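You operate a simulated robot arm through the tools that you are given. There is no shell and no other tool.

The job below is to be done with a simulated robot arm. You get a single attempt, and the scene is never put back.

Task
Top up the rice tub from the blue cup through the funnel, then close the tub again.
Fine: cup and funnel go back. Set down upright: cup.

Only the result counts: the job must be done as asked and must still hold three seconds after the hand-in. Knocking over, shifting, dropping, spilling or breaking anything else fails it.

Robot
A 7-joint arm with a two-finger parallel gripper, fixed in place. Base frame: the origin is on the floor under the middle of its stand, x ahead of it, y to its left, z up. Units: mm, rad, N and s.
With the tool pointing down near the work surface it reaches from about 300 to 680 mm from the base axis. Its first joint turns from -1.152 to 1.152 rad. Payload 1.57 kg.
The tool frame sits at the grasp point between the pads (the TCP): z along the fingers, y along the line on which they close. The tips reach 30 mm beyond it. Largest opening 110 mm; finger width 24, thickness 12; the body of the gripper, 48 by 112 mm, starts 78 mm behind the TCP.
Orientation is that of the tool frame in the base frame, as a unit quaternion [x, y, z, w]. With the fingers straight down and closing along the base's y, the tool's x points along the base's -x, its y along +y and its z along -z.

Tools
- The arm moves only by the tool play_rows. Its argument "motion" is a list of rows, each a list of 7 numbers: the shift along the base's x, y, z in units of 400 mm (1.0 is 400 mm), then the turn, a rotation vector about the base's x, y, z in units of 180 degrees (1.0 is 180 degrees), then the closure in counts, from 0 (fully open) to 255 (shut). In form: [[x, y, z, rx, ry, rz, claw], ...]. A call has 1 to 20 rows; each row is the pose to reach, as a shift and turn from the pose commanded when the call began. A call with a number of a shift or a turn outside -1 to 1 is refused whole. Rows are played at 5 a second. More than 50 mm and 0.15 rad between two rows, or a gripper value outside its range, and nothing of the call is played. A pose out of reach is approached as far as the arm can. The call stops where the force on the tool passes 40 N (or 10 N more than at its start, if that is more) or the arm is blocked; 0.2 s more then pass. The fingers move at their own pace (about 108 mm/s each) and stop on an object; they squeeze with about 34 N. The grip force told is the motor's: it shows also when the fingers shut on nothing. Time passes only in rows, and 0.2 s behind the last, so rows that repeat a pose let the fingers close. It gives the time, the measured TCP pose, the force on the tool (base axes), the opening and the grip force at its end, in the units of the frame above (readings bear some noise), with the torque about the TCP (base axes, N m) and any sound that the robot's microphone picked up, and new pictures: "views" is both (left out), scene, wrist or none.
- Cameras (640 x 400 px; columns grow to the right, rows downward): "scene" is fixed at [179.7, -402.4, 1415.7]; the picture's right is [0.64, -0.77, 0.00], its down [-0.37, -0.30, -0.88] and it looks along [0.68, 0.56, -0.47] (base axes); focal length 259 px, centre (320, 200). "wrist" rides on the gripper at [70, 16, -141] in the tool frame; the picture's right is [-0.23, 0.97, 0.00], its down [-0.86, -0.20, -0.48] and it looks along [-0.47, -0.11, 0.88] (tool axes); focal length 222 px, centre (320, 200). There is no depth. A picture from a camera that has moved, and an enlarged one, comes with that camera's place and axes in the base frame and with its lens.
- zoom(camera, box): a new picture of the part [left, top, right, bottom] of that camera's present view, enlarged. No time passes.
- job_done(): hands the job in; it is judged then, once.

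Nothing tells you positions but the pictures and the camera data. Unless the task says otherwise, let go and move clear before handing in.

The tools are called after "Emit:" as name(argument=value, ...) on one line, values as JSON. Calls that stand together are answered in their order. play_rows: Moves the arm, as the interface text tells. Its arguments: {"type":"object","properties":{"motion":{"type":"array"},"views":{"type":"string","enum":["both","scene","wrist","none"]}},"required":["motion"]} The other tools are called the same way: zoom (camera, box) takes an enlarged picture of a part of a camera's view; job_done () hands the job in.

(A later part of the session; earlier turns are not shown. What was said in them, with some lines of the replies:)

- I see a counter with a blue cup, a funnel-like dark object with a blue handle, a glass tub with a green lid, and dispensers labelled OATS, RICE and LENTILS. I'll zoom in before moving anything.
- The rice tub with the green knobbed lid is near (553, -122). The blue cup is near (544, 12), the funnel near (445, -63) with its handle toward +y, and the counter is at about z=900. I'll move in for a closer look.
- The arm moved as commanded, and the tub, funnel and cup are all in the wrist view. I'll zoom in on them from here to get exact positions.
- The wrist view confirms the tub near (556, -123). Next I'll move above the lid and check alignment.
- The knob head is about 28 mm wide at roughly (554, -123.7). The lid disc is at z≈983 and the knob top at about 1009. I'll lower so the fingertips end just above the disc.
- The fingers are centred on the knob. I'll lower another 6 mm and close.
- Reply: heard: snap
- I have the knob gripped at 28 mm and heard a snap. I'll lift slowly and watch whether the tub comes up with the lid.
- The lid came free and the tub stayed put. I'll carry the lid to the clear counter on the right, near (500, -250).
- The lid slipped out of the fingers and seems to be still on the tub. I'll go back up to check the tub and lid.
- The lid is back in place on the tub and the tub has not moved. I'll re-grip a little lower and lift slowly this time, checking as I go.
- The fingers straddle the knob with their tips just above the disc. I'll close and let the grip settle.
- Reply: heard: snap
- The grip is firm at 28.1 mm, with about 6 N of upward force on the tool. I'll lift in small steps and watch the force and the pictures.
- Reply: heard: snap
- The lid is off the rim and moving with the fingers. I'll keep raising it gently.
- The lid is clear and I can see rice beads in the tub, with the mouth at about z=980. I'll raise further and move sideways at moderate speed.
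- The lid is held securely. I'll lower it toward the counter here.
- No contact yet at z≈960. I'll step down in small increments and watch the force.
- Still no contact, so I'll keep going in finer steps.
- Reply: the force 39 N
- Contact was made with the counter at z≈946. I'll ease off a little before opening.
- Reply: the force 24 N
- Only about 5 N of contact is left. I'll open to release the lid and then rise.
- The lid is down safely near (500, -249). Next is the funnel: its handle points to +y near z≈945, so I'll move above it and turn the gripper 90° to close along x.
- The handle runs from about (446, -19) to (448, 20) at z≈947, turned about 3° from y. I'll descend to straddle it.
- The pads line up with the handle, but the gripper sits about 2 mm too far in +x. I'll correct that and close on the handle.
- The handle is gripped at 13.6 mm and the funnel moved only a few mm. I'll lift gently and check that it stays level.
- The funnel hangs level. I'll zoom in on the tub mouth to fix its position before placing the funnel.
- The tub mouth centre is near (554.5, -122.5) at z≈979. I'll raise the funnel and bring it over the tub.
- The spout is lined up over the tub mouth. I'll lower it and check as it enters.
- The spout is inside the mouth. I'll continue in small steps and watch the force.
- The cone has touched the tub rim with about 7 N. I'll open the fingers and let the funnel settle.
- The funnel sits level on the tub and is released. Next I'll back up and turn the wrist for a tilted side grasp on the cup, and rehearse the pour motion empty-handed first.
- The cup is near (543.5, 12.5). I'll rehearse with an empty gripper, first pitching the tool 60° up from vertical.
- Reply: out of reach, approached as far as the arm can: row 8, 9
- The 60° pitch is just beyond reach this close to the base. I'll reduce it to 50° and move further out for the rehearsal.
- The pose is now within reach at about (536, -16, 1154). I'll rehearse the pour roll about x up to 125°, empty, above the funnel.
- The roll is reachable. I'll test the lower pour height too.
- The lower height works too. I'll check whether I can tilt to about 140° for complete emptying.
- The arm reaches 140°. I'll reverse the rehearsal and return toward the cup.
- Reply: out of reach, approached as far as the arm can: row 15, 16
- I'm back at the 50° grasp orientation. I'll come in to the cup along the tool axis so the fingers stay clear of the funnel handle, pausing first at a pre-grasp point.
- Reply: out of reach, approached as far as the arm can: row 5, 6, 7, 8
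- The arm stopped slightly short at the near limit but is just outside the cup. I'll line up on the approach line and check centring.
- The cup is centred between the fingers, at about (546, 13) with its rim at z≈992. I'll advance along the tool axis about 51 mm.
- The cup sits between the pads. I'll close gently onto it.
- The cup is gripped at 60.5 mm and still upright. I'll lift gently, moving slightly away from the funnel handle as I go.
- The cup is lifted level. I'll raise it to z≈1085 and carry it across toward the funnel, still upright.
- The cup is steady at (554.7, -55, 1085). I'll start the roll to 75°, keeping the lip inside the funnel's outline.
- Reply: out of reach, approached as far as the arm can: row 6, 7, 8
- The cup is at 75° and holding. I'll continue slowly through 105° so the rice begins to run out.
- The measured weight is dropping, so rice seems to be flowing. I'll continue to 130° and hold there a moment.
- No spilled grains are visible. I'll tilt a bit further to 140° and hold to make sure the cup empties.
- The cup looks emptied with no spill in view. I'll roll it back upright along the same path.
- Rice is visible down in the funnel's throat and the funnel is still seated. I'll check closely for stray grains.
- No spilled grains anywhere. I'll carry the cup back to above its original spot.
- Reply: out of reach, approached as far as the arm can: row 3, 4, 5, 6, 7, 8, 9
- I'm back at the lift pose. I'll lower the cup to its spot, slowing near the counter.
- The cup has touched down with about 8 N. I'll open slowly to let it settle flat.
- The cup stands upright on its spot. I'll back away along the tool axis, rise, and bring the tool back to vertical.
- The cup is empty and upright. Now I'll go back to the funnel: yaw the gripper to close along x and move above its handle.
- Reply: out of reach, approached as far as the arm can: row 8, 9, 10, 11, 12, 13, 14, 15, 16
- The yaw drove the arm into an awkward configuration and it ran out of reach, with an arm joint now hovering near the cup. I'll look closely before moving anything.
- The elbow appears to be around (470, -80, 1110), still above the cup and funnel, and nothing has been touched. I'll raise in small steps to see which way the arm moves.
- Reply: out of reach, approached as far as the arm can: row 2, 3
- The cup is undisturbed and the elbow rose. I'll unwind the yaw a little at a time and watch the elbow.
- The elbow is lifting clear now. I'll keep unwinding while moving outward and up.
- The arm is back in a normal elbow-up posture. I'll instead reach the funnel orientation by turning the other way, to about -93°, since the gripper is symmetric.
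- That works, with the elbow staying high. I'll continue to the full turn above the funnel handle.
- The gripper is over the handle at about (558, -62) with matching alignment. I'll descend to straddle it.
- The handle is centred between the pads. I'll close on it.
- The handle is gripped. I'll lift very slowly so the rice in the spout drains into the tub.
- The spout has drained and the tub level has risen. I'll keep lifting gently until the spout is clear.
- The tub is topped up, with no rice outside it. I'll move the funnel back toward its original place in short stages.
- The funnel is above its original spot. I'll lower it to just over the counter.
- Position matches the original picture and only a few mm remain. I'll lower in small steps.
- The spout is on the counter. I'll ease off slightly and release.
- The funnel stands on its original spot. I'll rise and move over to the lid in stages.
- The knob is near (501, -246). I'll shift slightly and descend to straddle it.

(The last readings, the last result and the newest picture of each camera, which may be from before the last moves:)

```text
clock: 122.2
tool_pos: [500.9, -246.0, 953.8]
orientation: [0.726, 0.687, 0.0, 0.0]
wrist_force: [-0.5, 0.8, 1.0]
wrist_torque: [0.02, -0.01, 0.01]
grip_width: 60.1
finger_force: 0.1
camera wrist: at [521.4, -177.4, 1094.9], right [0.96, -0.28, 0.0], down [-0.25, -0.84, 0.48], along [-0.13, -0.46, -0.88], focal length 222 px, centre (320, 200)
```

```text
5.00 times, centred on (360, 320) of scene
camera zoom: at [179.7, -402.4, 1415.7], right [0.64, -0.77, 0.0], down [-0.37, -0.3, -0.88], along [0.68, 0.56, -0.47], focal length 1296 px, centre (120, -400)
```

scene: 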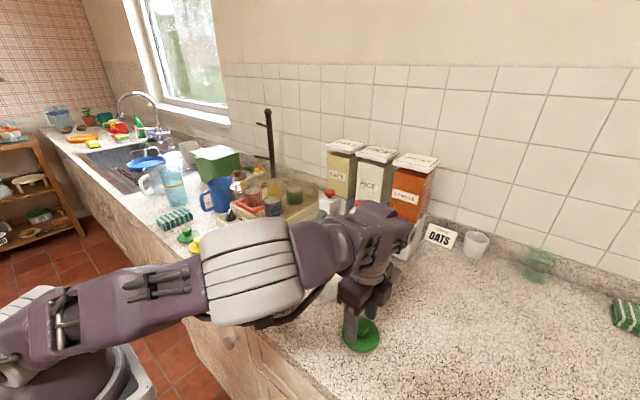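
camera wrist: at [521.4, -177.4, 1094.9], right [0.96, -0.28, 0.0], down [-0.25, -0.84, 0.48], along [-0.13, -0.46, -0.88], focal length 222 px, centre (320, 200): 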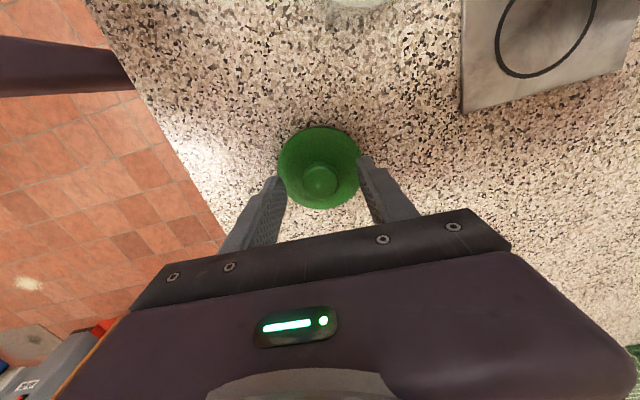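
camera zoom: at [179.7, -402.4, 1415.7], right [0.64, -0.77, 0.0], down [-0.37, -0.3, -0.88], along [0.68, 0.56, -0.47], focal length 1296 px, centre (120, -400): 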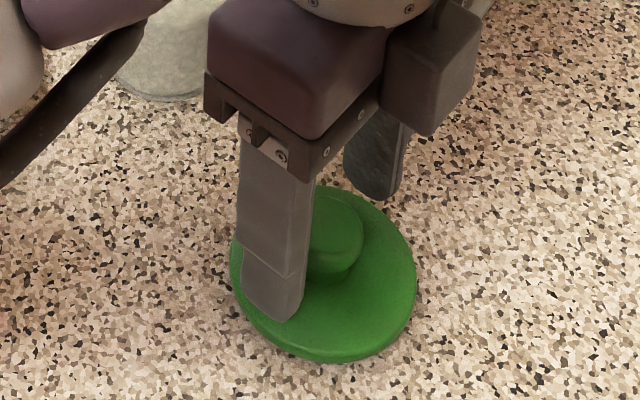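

The knob is centred. I'll lower the last 8 mm and close.

Emit:
play_rows(motion=[[0, 0, -0.01, 0, 0, 0, 116], [0, 0, -0.019, 0, 0, 0, 116], [0, 0, -0.019, 0, 0, 0, 160], [0, 0, -0.019, 0, 0, 0, 200], [0, 0, -0.019, 0, 0, 0, 255], [0, 0, -0.019, 0, 0, 0, 255], [0, 0, -0.019, 0, 0, 0, 255]], views="none")

Emit:
zoom(camera="wrist", box=[240, 100, 400, 220])

```text
clock: 123.8
tool_pos: [501.5, -245.9, 947.7]
orientation: [0.726, 0.688, -0.001, 0.0]
wrist_force: [0.4, -0.3, -0.4]
wrist_torque: [0.0, -0.01, -0.01]
grip_width: 27.7
finger_force: 34.2
```

```text
3.33 times, centred on (320, 160) of wrist
camera zoom: at [521.4, -177.5, 1087.6], right [0.96, -0.28, 0.0], down [-0.25, -0.84, 0.48], along [-0.13, -0.46, -0.88], focal length 740 px, centre (320, 333)
```

zoom: 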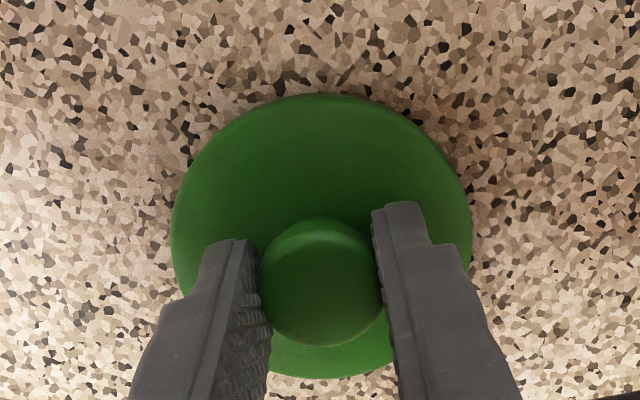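

The knob is gripped at 27.7 mm. I'll lift gently.

Emit:
play_rows(motion=[[0, 0, 0.008, 0, 0, 0, 255], [0, 0, 0.02, 0, 0, 0, 255], [0, 0, 0.04, 0, 0, 0, 255], [0, 0, 0.065, 0, 0, 0, 255], [0, 0, 0.095, 0, 0, 0, 255], [0, 0, 0.13, 0, 0, 0, 255], [0, 0, 0.17, 0, 0, 0, 255], [0, 0, 0.21, 0, 0, 0, 255], [0, 0, 0.25, 0, 0, 0, 255], [0, 0, 0.285, 0, 0, 0, 255], [0, 0, 0.3, 0, 0, 0, 255]])

Emit:
zoom(camera="scene", box=[300, 210, 420, 320])

```text
clock: 126.2
tool_pos: [500.3, -245.2, 1067.1]
orientation: [0.726, 0.688, 0.0, 0.0]
wrist_force: [-0.2, 0.3, -0.8]
wrist_torque: [0.03, 0.01, 0.03]
grip_width: 27.6
finger_force: 33.9
camera wrist: at [521.4, -177.3, 1208.1], right [0.96, -0.28, 0.0], down [-0.25, -0.84, 0.48], along [-0.13, -0.46, -0.88], focal length 222 px, centre (320, 200)
```

scene: 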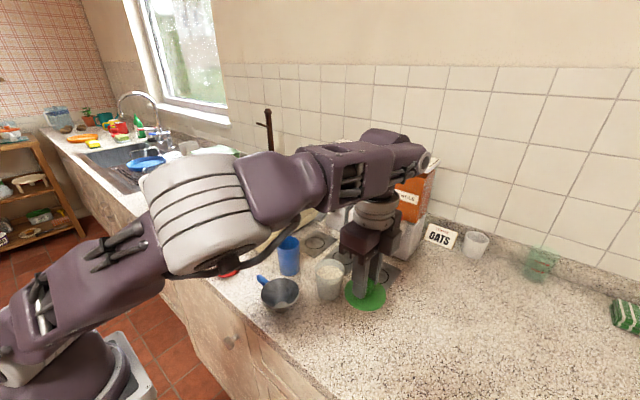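
wrist: 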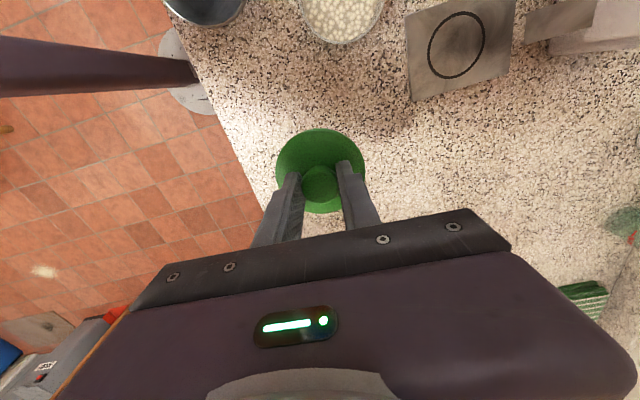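

```text
3.64 times, centred on (360, 265) of scene
camera zoom: at [179.7, -402.4, 1415.7], right [0.64, -0.77, 0.0], down [-0.37, -0.3, -0.88], along [0.68, 0.56, -0.47], focal length 943 px, centre (174, -36)
```

zoom: 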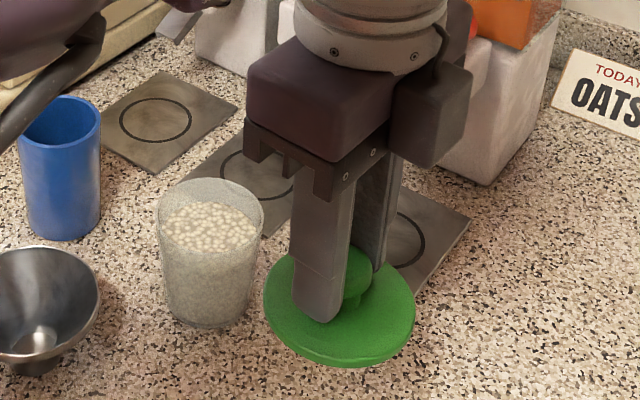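

The lid is held level. I'll carry it over the tub and hover, then compare with my earlier pictures to centre it exactly.

Emit:
play_rows(motion=[[0.004, 0.01, 0.02, 0, 0, 0, 255], [0.014, 0.034, 0.04, 0, 0, 0, 255], [0.028, 0.066, 0.055, 0, 0, 0, 255], [0.044, 0.104, 0.0575, 0, 0, 0, 255], [0.06, 0.142, 0.0575, 0, 0, 0, 255], [0.076, 0.18, 0.0575, 0, 0, 0, 255], [0.092, 0.218, 0.0575, 0, 0, 0, 255], [0.108, 0.256, 0.0575, 0, 0, 0, 255], [0.12, 0.285, 0.0575, 0, 0, 0, 255], [0.1283, 0.3043, 0.0575, 0, 0, 0, 255], [0.1283, 0.3043, 0.03, 0, 0, 0, 255], [0.1283, 0.3043, -0.01, 0, 0, 0, 255], [0.1283, 0.3043, -0.04, 0, 0, 0, 255], [0.1283, 0.3043, -0.055, 0, 0, 0, 255], [0.1283, 0.3043, -0.055, 0, 0, 0, 255]])

Emit:
zoom(camera="scene", box=[300, 230, 370, 300])

Emit:
zoom(camera="wrist", box=[250, 110, 400, 220])

```text
clock: 129.4
tool_pos: [551.4, -124.1, 1045.0]
orientation: [0.727, 0.687, 0.0, 0.0]
wrist_force: [0.0, -0.3, -0.3]
wrist_torque: [-0.01, -0.03, 0.01]
grip_width: 27.6
finger_force: 34.3
camera wrist: at [572.4, -55.6, 1185.9], right [0.96, -0.28, 0.0], down [-0.25, -0.84, 0.48], along [-0.13, -0.46, -0.88], focal length 222 px, centre (320, 200)
```

scene: 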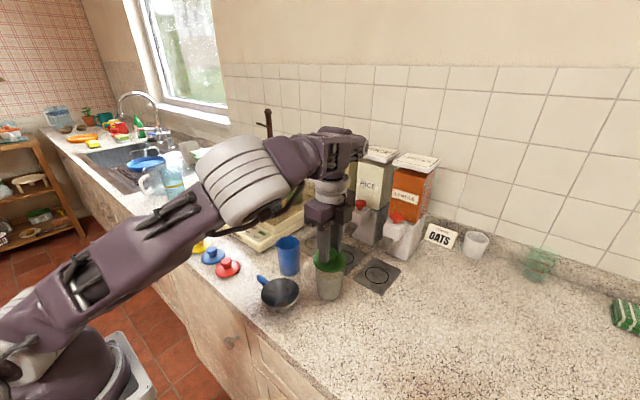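
wrist: 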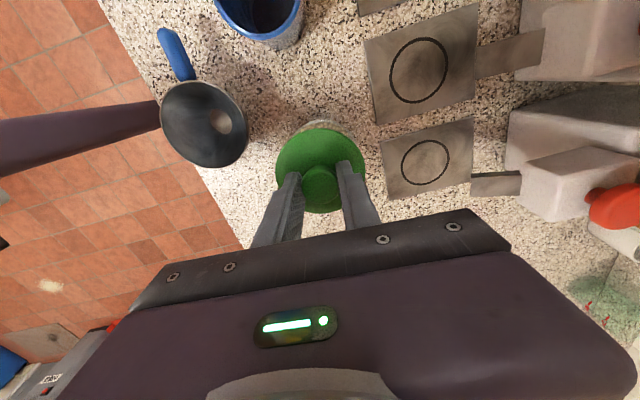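

```text
5.71 times, centred on (335, 265) of scene
camera zoom: at [179.7, -402.4, 1415.7], right [0.64, -0.77, 0.0], down [-0.37, -0.3, -0.88], along [0.68, 0.56, -0.47], focal length 1482 px, centre (234, -171)
```

zoom: 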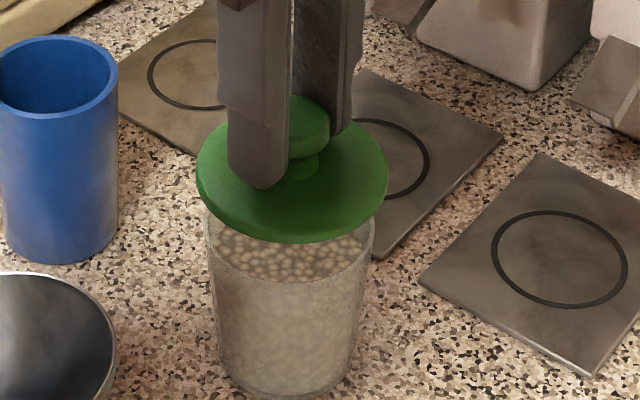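

```text
3.64 times, centred on (325, 165) of wrist
camera zoom: at [572.4, -55.6, 1185.9], right [0.96, -0.28, 0.0], down [-0.25, -0.84, 0.48], along [-0.13, -0.46, -0.88], focal length 808 px, centre (302, 327)
```

zoom: 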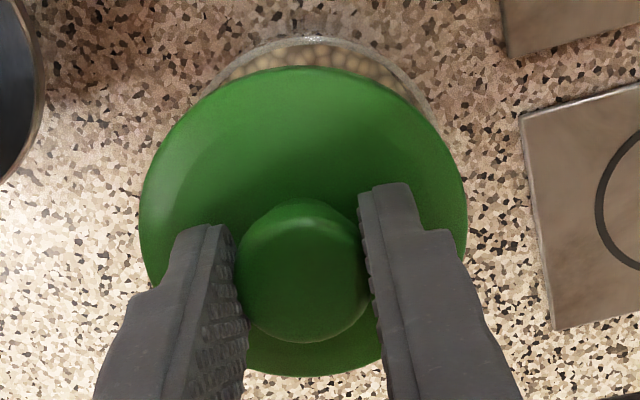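

The lid is centred sideways, but both cameras put it about 4 mm short in x and 3 mm short in y of the tub. I'll correct and re-check.

Emit:
play_rows(motion=[[0.005, 0.004, 0, 0, 0, 0, 255], [0.0105, 0.0078, 0, 0, 0, 0, 255], [0.0105, 0.0078, 0, 0, 0, 0, 255]], views="none")

Emit:
zoom(camera="scene", box=[300, 230, 370, 300])

Emit:
zoom(camera="wrist", box=[250, 110, 400, 220])

```text
clock: 130.2
tool_pos: [555.3, -120.5, 1045.4]
orientation: [0.726, 0.688, 0.0, 0.0]
wrist_force: [-1.2, -0.7, -1.7]
wrist_torque: [-0.02, -0.01, 0.0]
grip_width: 27.9
finger_force: 33.8
```

```text
5.71 times, centred on (335, 265) of scene
camera zoom: at [179.7, -402.4, 1415.7], right [0.64, -0.77, 0.0], down [-0.37, -0.3, -0.88], along [0.68, 0.56, -0.47], focal length 1482 px, centre (234, -171)
```

zoom: 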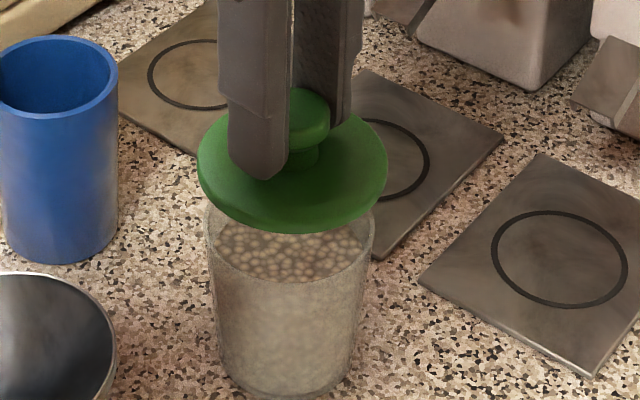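

```text
3.64 times, centred on (325, 165) of wrist
camera zoom: at [576.6, -52.5, 1186.0], right [0.96, -0.28, 0.0], down [-0.25, -0.84, 0.48], along [-0.13, -0.46, -0.88], focal length 808 px, centre (302, 327)
```

zoom: 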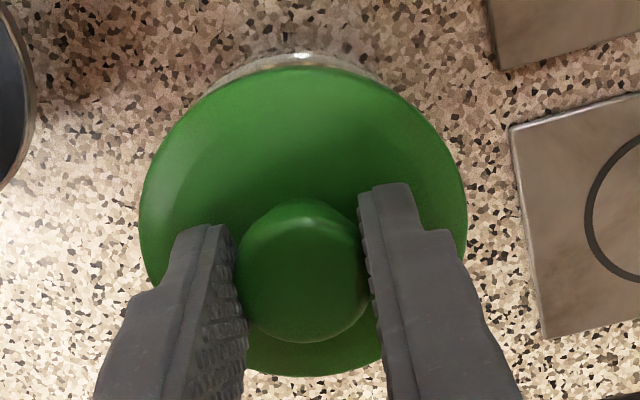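

The lid now matches my reference pictures over the tub. I'll lower slowly toward the mouth.

Emit:
play_rows(motion=[[0, 0, -0.01, 0, 0, 0, 255], [0, 0, -0.02, 0, 0, 0, 255], [0, 0, -0.03, 0, 0, 0, 255], [0, 0, -0.04, 0, 0, 0, 255], [0, 0, -0.045, 0, 0, 0, 255]], views="none")

Emit:
zoom(camera="scene", box=[300, 230, 370, 300])

Emit:
zoom(camera="wrist", box=[250, 110, 400, 220])

```text
clock: 131.4
tool_pos: [557.3, -121.8, 1027.4]
orientation: [0.726, 0.687, 0.0, 0.0]
wrist_force: [0.1, 0.1, 0.4]
wrist_torque: [-0.02, 0.02, -0.02]
grip_width: 27.4
finger_force: 33.9
```

```text
5.71 times, centred on (335, 265) of scene
camera zoom: at [179.7, -402.4, 1415.7], right [0.64, -0.77, 0.0], down [-0.37, -0.3, -0.88], along [0.68, 0.56, -0.47], focal length 1482 px, centre (234, -171)
```

zoom: 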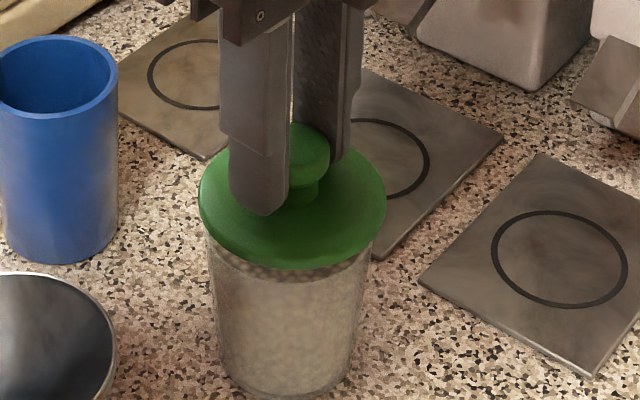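

```text
3.64 times, centred on (325, 165) of wrist
camera zoom: at [576.8, -53.0, 1167.5], right [0.96, -0.28, 0.0], down [-0.25, -0.84, 0.48], along [-0.13, -0.46, -0.88], focal length 808 px, centre (302, 327)
```

zoom: 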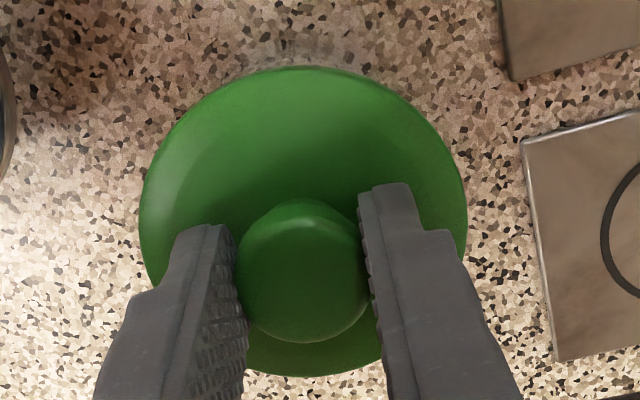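

Everything matches the reference. I'll lower in small steps, watching the force.

Emit:
play_rows(motion=[[0, 0, -0.004, 0, 0, 0, 255], [0, 0, -0.008, 0, 0, 0, 255], [0, 0, -0.012, 0, 0, 0, 255]], views="none")

```text
clock: 132.2
tool_pos: [556.7, -121.4, 1023.3]
orientation: [0.727, 0.687, -0.001, 0.0]
wrist_force: [-0.6, 0.2, 0.6]
wrist_torque: [-0.01, -0.04, 0.02]
grip_width: 28.0
finger_force: 33.5
```

Emit:
play_rows(motion=[[0, 0, -0.004, 0, 0, 0, 255], [0, 0, -0.008, 0, 0, 0, 255]], views="none")

```text
clock: 132.8
tool_pos: [555.5, -122.6, 1019.1]
orientation: [0.726, 0.687, 0.0, 0.0]
wrist_force: [0.3, -0.2, -0.4]
wrist_torque: [0.0, 0.01, -0.01]
grip_width: 27.9
finger_force: 33.8
```

The plug is entering without resistance. I'll keep going.

Emit:
play_rows(motion=[[0, 0, -0.003, 0, 0, 0, 255], [0, 0, -0.006, 0, 0, 0, 255]], views="none")

Emit:
zoom(camera="scene", box=[300, 230, 370, 300])

```text
clock: 133.4
tool_pos: [556.7, -120.5, 1017.8]
orientation: [0.726, 0.687, 0.0, 0.0]
wrist_force: [0.5, -0.1, 0.5]
wrist_torque: [0.01, 0.01, 0.0]
grip_width: 27.9
finger_force: 33.9
```

```text
5.71 times, centred on (335, 265) of scene
camera zoom: at [179.7, -402.4, 1415.7], right [0.64, -0.77, 0.0], down [-0.37, -0.3, -0.88], along [0.68, 0.56, -0.47], focal length 1482 px, centre (234, -171)
```

zoom: 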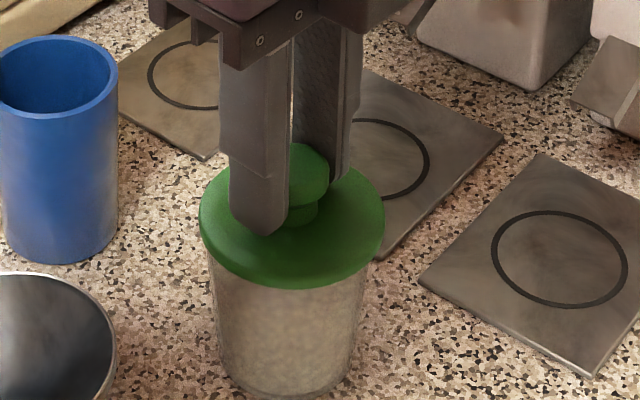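

Emit:
play_rows(motion=[[0, 0, -0.0025, 0, 0, 0, 255], [0, 0, -0.005, 0, 0, 0, 255]], views="none")

```text
clock: 134.0
tool_pos: [555.5, -121.1, 1016.6]
orientation: [0.726, 0.688, 0.0, 0.0]
wrist_force: [-5.0, 1.3, 22.3]
wrist_torque: [0.05, 0.34, 0.0]
grip_width: 27.9
finger_force: 34.3
heard: snap
```

A snap was heard with 22 N, so the lid has clicked shut. I'll ease the pressure a little before releasing, listening for any re-opening.

Emit:
play_rows(motion=[[0, 0, 0.001, 0, 0, 0, 255], [0, 0, 0.001, 0, 0, 0, 255]], views="none")

Emit:
zoom(camera="scene", box=[300, 230, 370, 300])

```text
clock: 134.6
tool_pos: [556.1, -121.1, 1015.6]
orientation: [0.726, 0.688, 0.001, 0.001]
wrist_force: [-2.9, 2.1, 25.2]
wrist_torque: [0.04, 0.16, -0.01]
grip_width: 28.0
finger_force: 33.8
```

```text
5.71 times, centred on (335, 265) of scene
camera zoom: at [179.1, -402.3, 1415.8], right [0.64, -0.77, 0.0], down [-0.37, -0.3, -0.88], along [0.68, 0.56, -0.47], focal length 1482 px, centre (234, -171)
```

zoom: 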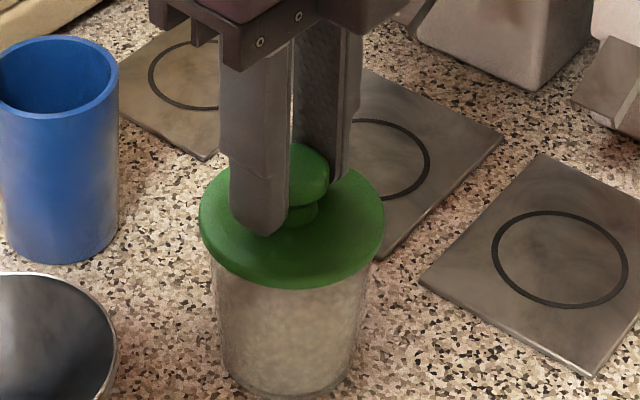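

Emit:
play_rows(motion=[[0, 0, 0.0015, 0, 0, 0, 255], [0, 0, 0.003, 0, 0, 0, 255]], views="none")

```text
clock: 135.2
tool_pos: [555.4, -121.6, 1016.9]
orientation: [0.726, 0.687, 0.0, 0.0]
wrist_force: [0.7, 3.4, 9.1]
wrist_torque: [0.2, -0.24, 0.03]
grip_width: 27.8
finger_force: 34.1
```

About 9 N of downward contact remains. I'll open the fingers slowly.

Emit:
play_rows(motion=[[0, 0, 0, 0, 0, 0, 194], [0, 0, 0, 0, 0, 0, 189], [0, 0, 0, 0, 0, 0, 184], [0, 0, 0, 0, 0, 0, 175], [0, 0, 0, 0, 0, 0, 155], [0, 0, 0, 0, 0, 0, 130], [0, 0, 0, 0, 0, 0, 116], [0, 0, 0, 0, 0, 0, 116]], views="wrist")

Emit:
zoom(camera="scene", box=[300, 230, 370, 300])

Emit:
zoom(camera="wrist", box=[250, 110, 400, 220])

```text
clock: 137.0
tool_pos: [555.9, -121.4, 1017.8]
orientation: [0.726, 0.687, 0.0, 0.0]
wrist_force: [-0.1, 1.1, 0.6]
wrist_torque: [0.01, 0.01, 0.01]
grip_width: 60.1
finger_force: 0.1
camera wrist: at [576.7, -53.0, 1156.9], right [0.96, -0.28, 0.0], down [-0.25, -0.84, 0.48], along [-0.13, -0.46, -0.88], focal length 222 px, centre (320, 200)
```

wrist: 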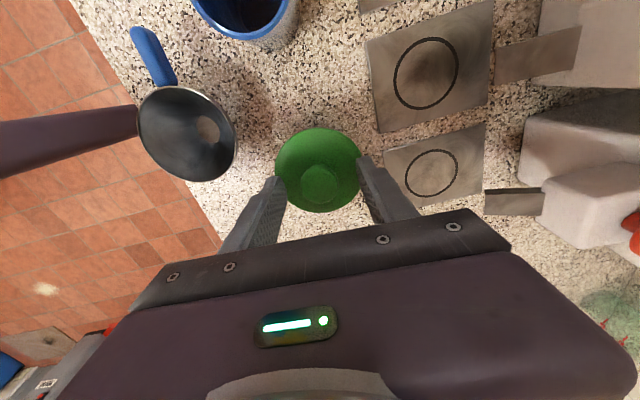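

```text
5.71 times, centred on (335, 265) of scene
camera zoom: at [179.7, -402.4, 1415.7], right [0.64, -0.77, 0.0], down [-0.37, -0.3, -0.88], along [0.68, 0.56, -0.47], focal length 1482 px, centre (234, -171)
```

zoom: 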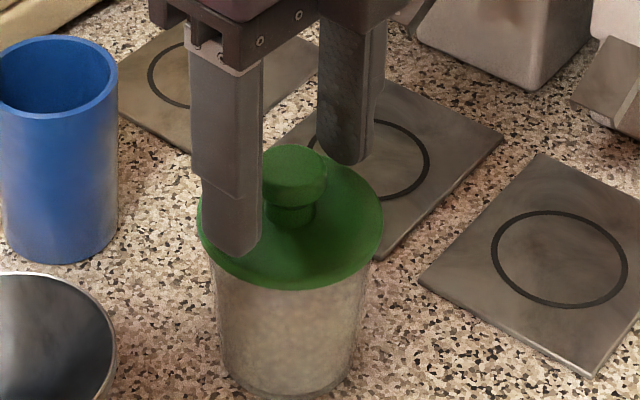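

```text
3.64 times, centred on (325, 165) of wrist
camera zoom: at [576.7, -53.0, 1156.9], right [0.96, -0.28, 0.0], down [-0.25, -0.84, 0.48], along [-0.13, -0.46, -0.88], focal length 808 px, centre (302, 327)
```

zoom: 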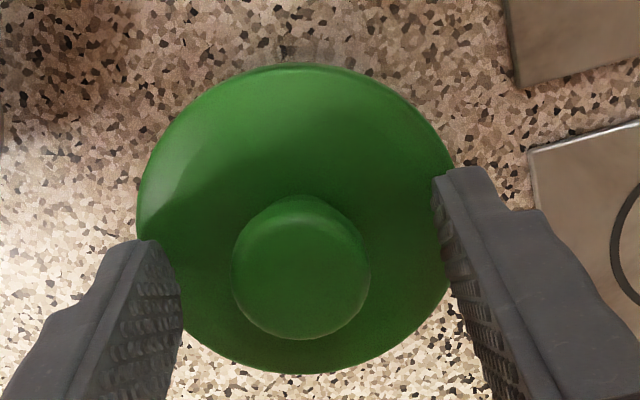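

The lid is seated exactly as in the original picture and made no further sound. I'll rise clear and inspect the scene.

Emit:
play_rows(motion=[[0, 0, 0.02, 0, 0, 0, 116], [0, 0, 0.07, 0, 0, 0, 116], [0, 0, 0.14, 0, 0, 0, 116], [0, 0, 0.22, 0, 0, 0, 116], [0, 0, 0.3, 0, 0, 0, 116], [0, 0, 0.36, 0, 0, 0, 116], [0, 0, 0.36, 0, 0, 0, 116]])

Emit:
zoom(camera="scene", box=[230, 220, 390, 320])

Emit:
zoom(camera="wrist", box=[140, 40, 420, 220])

```text
clock: 138.6
tool_pos: [555.6, -122.1, 1161.6]
orientation: [0.726, 0.688, 0.0, 0.0]
wrist_force: [-1.1, 0.1, 0.5]
wrist_torque: [0.02, -0.01, 0.0]
grip_width: 60.2
finger_force: 0.1
camera wrist: at [576.5, -53.1, 1301.7], right [0.96, -0.28, 0.0], down [-0.25, -0.84, 0.48], along [-0.13, -0.46, -0.88], focal length 222 px, centre (320, 200)
```

scene: 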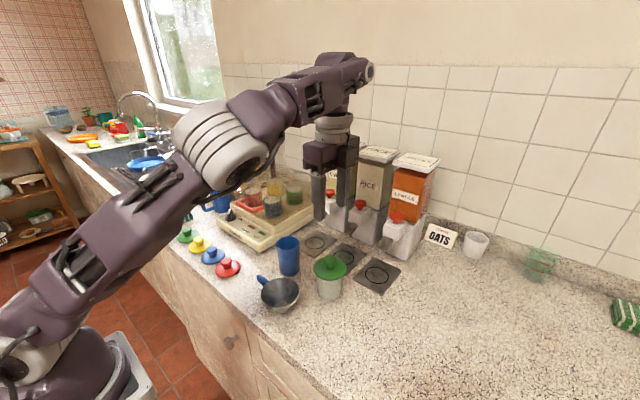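
wrist: 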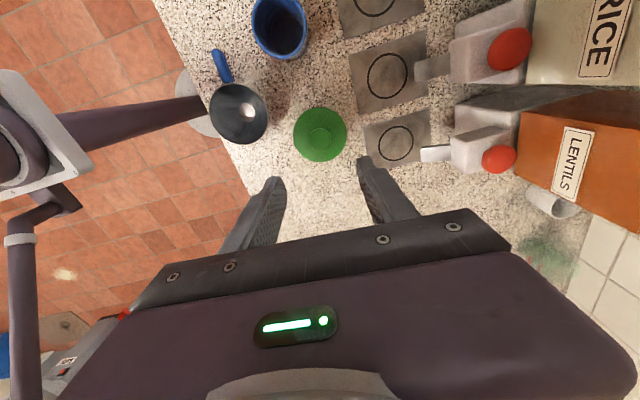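

```text
4.00 times, centred on (310, 270) of scene
camera zoom: at [179.7, -402.4, 1415.7], right [0.64, -0.77, 0.0], down [-0.37, -0.3, -0.88], along [0.68, 0.56, -0.47], focal length 1037 px, centre (360, -80)
```

zoom: 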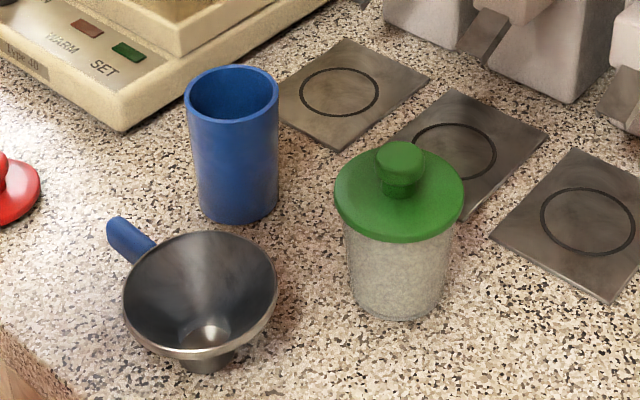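

```text
2.22 times, centred on (280, 130) of wrist
camera zoom: at [576.5, -53.1, 1301.7], right [0.96, -0.28, 0.0], down [-0.25, -0.84, 0.48], along [-0.13, -0.46, -0.88], focal length 494 px, centre (409, 356)
```

zoom: 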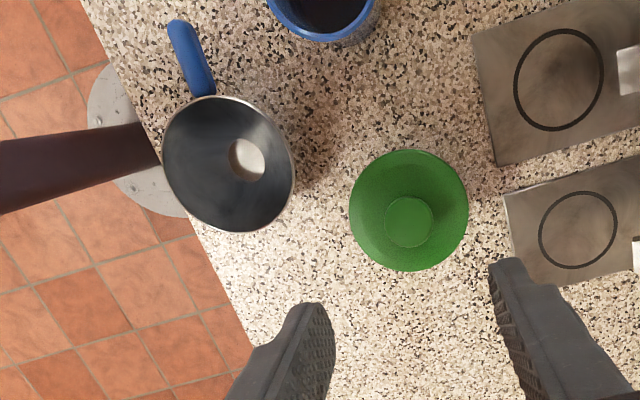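

The tub is topped up and closed, and the cup stands upright and empty. The funnel is back within a few mm of where it started, no rice is visible on the counter, and the arm is clear. I'll take one last look around before handing in.

Emit:
zoom(camera="scene", box=[130, 120, 450, 320])

Emit:
zoom(camera="scene", box=[300, 240, 360, 305])

```text
2.00 times, centred on (290, 220) of scene
camera zoom: at [179.7, -402.4, 1415.7], right [0.64, -0.77, 0.0], down [-0.37, -0.3, -0.88], along [0.68, 0.56, -0.47], focal length 518 px, centre (380, 160)
```

zoom: 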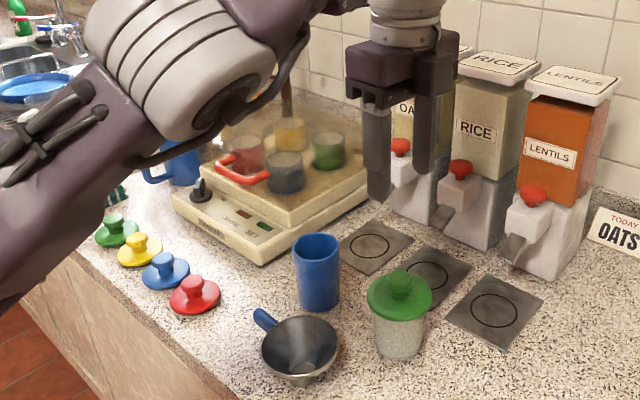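

```text
6.15 times, centred on (330, 272) of scene
camera zoom: at [179.7, -402.4, 1415.7], right [0.64, -0.77, 0.0], down [-0.37, -0.3, -0.88], along [0.68, 0.56, -0.47], focal length 1596 px, centre (258, -246)
```

zoom: 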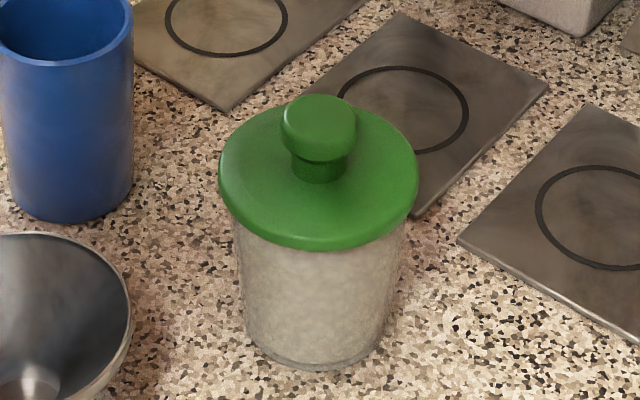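

The lid sits flush on the tub, the cup and funnel are upright in their places, and nothing else appears to have moved. I'm handing in the job.

Emit:
job_done()

```text
The job is handed in.
```

I poured the blue cup's rice into the rice tub through the funnel, closed the tub and handed the job in. I haven't seen a verdict.

- **Rice:** All of it went into the tub. Some stayed in the funnel's spout after the pour and drained when I lifted the funnel. I saw no grains on the counter.
- **Lid:** It clicked shut and sits where it did at the start. My first attempt to take it off slipped, and it dropped back onto the tub before I got it off on the second try.
- **Cup:** It is upright and empty, about 3 mm from its original spot.
- **Funnel:** It is back on its spout, 2–3 mm from where it started.
- **Arm:** While I was moving to collect the funnel, the arm twisted into an awkward pose with its elbow low near the cup. It touched nothing, and I backed it out. At hand-in the gripper was open and clear of everything.

Nothing else on the counter looked moved in the final pictures.
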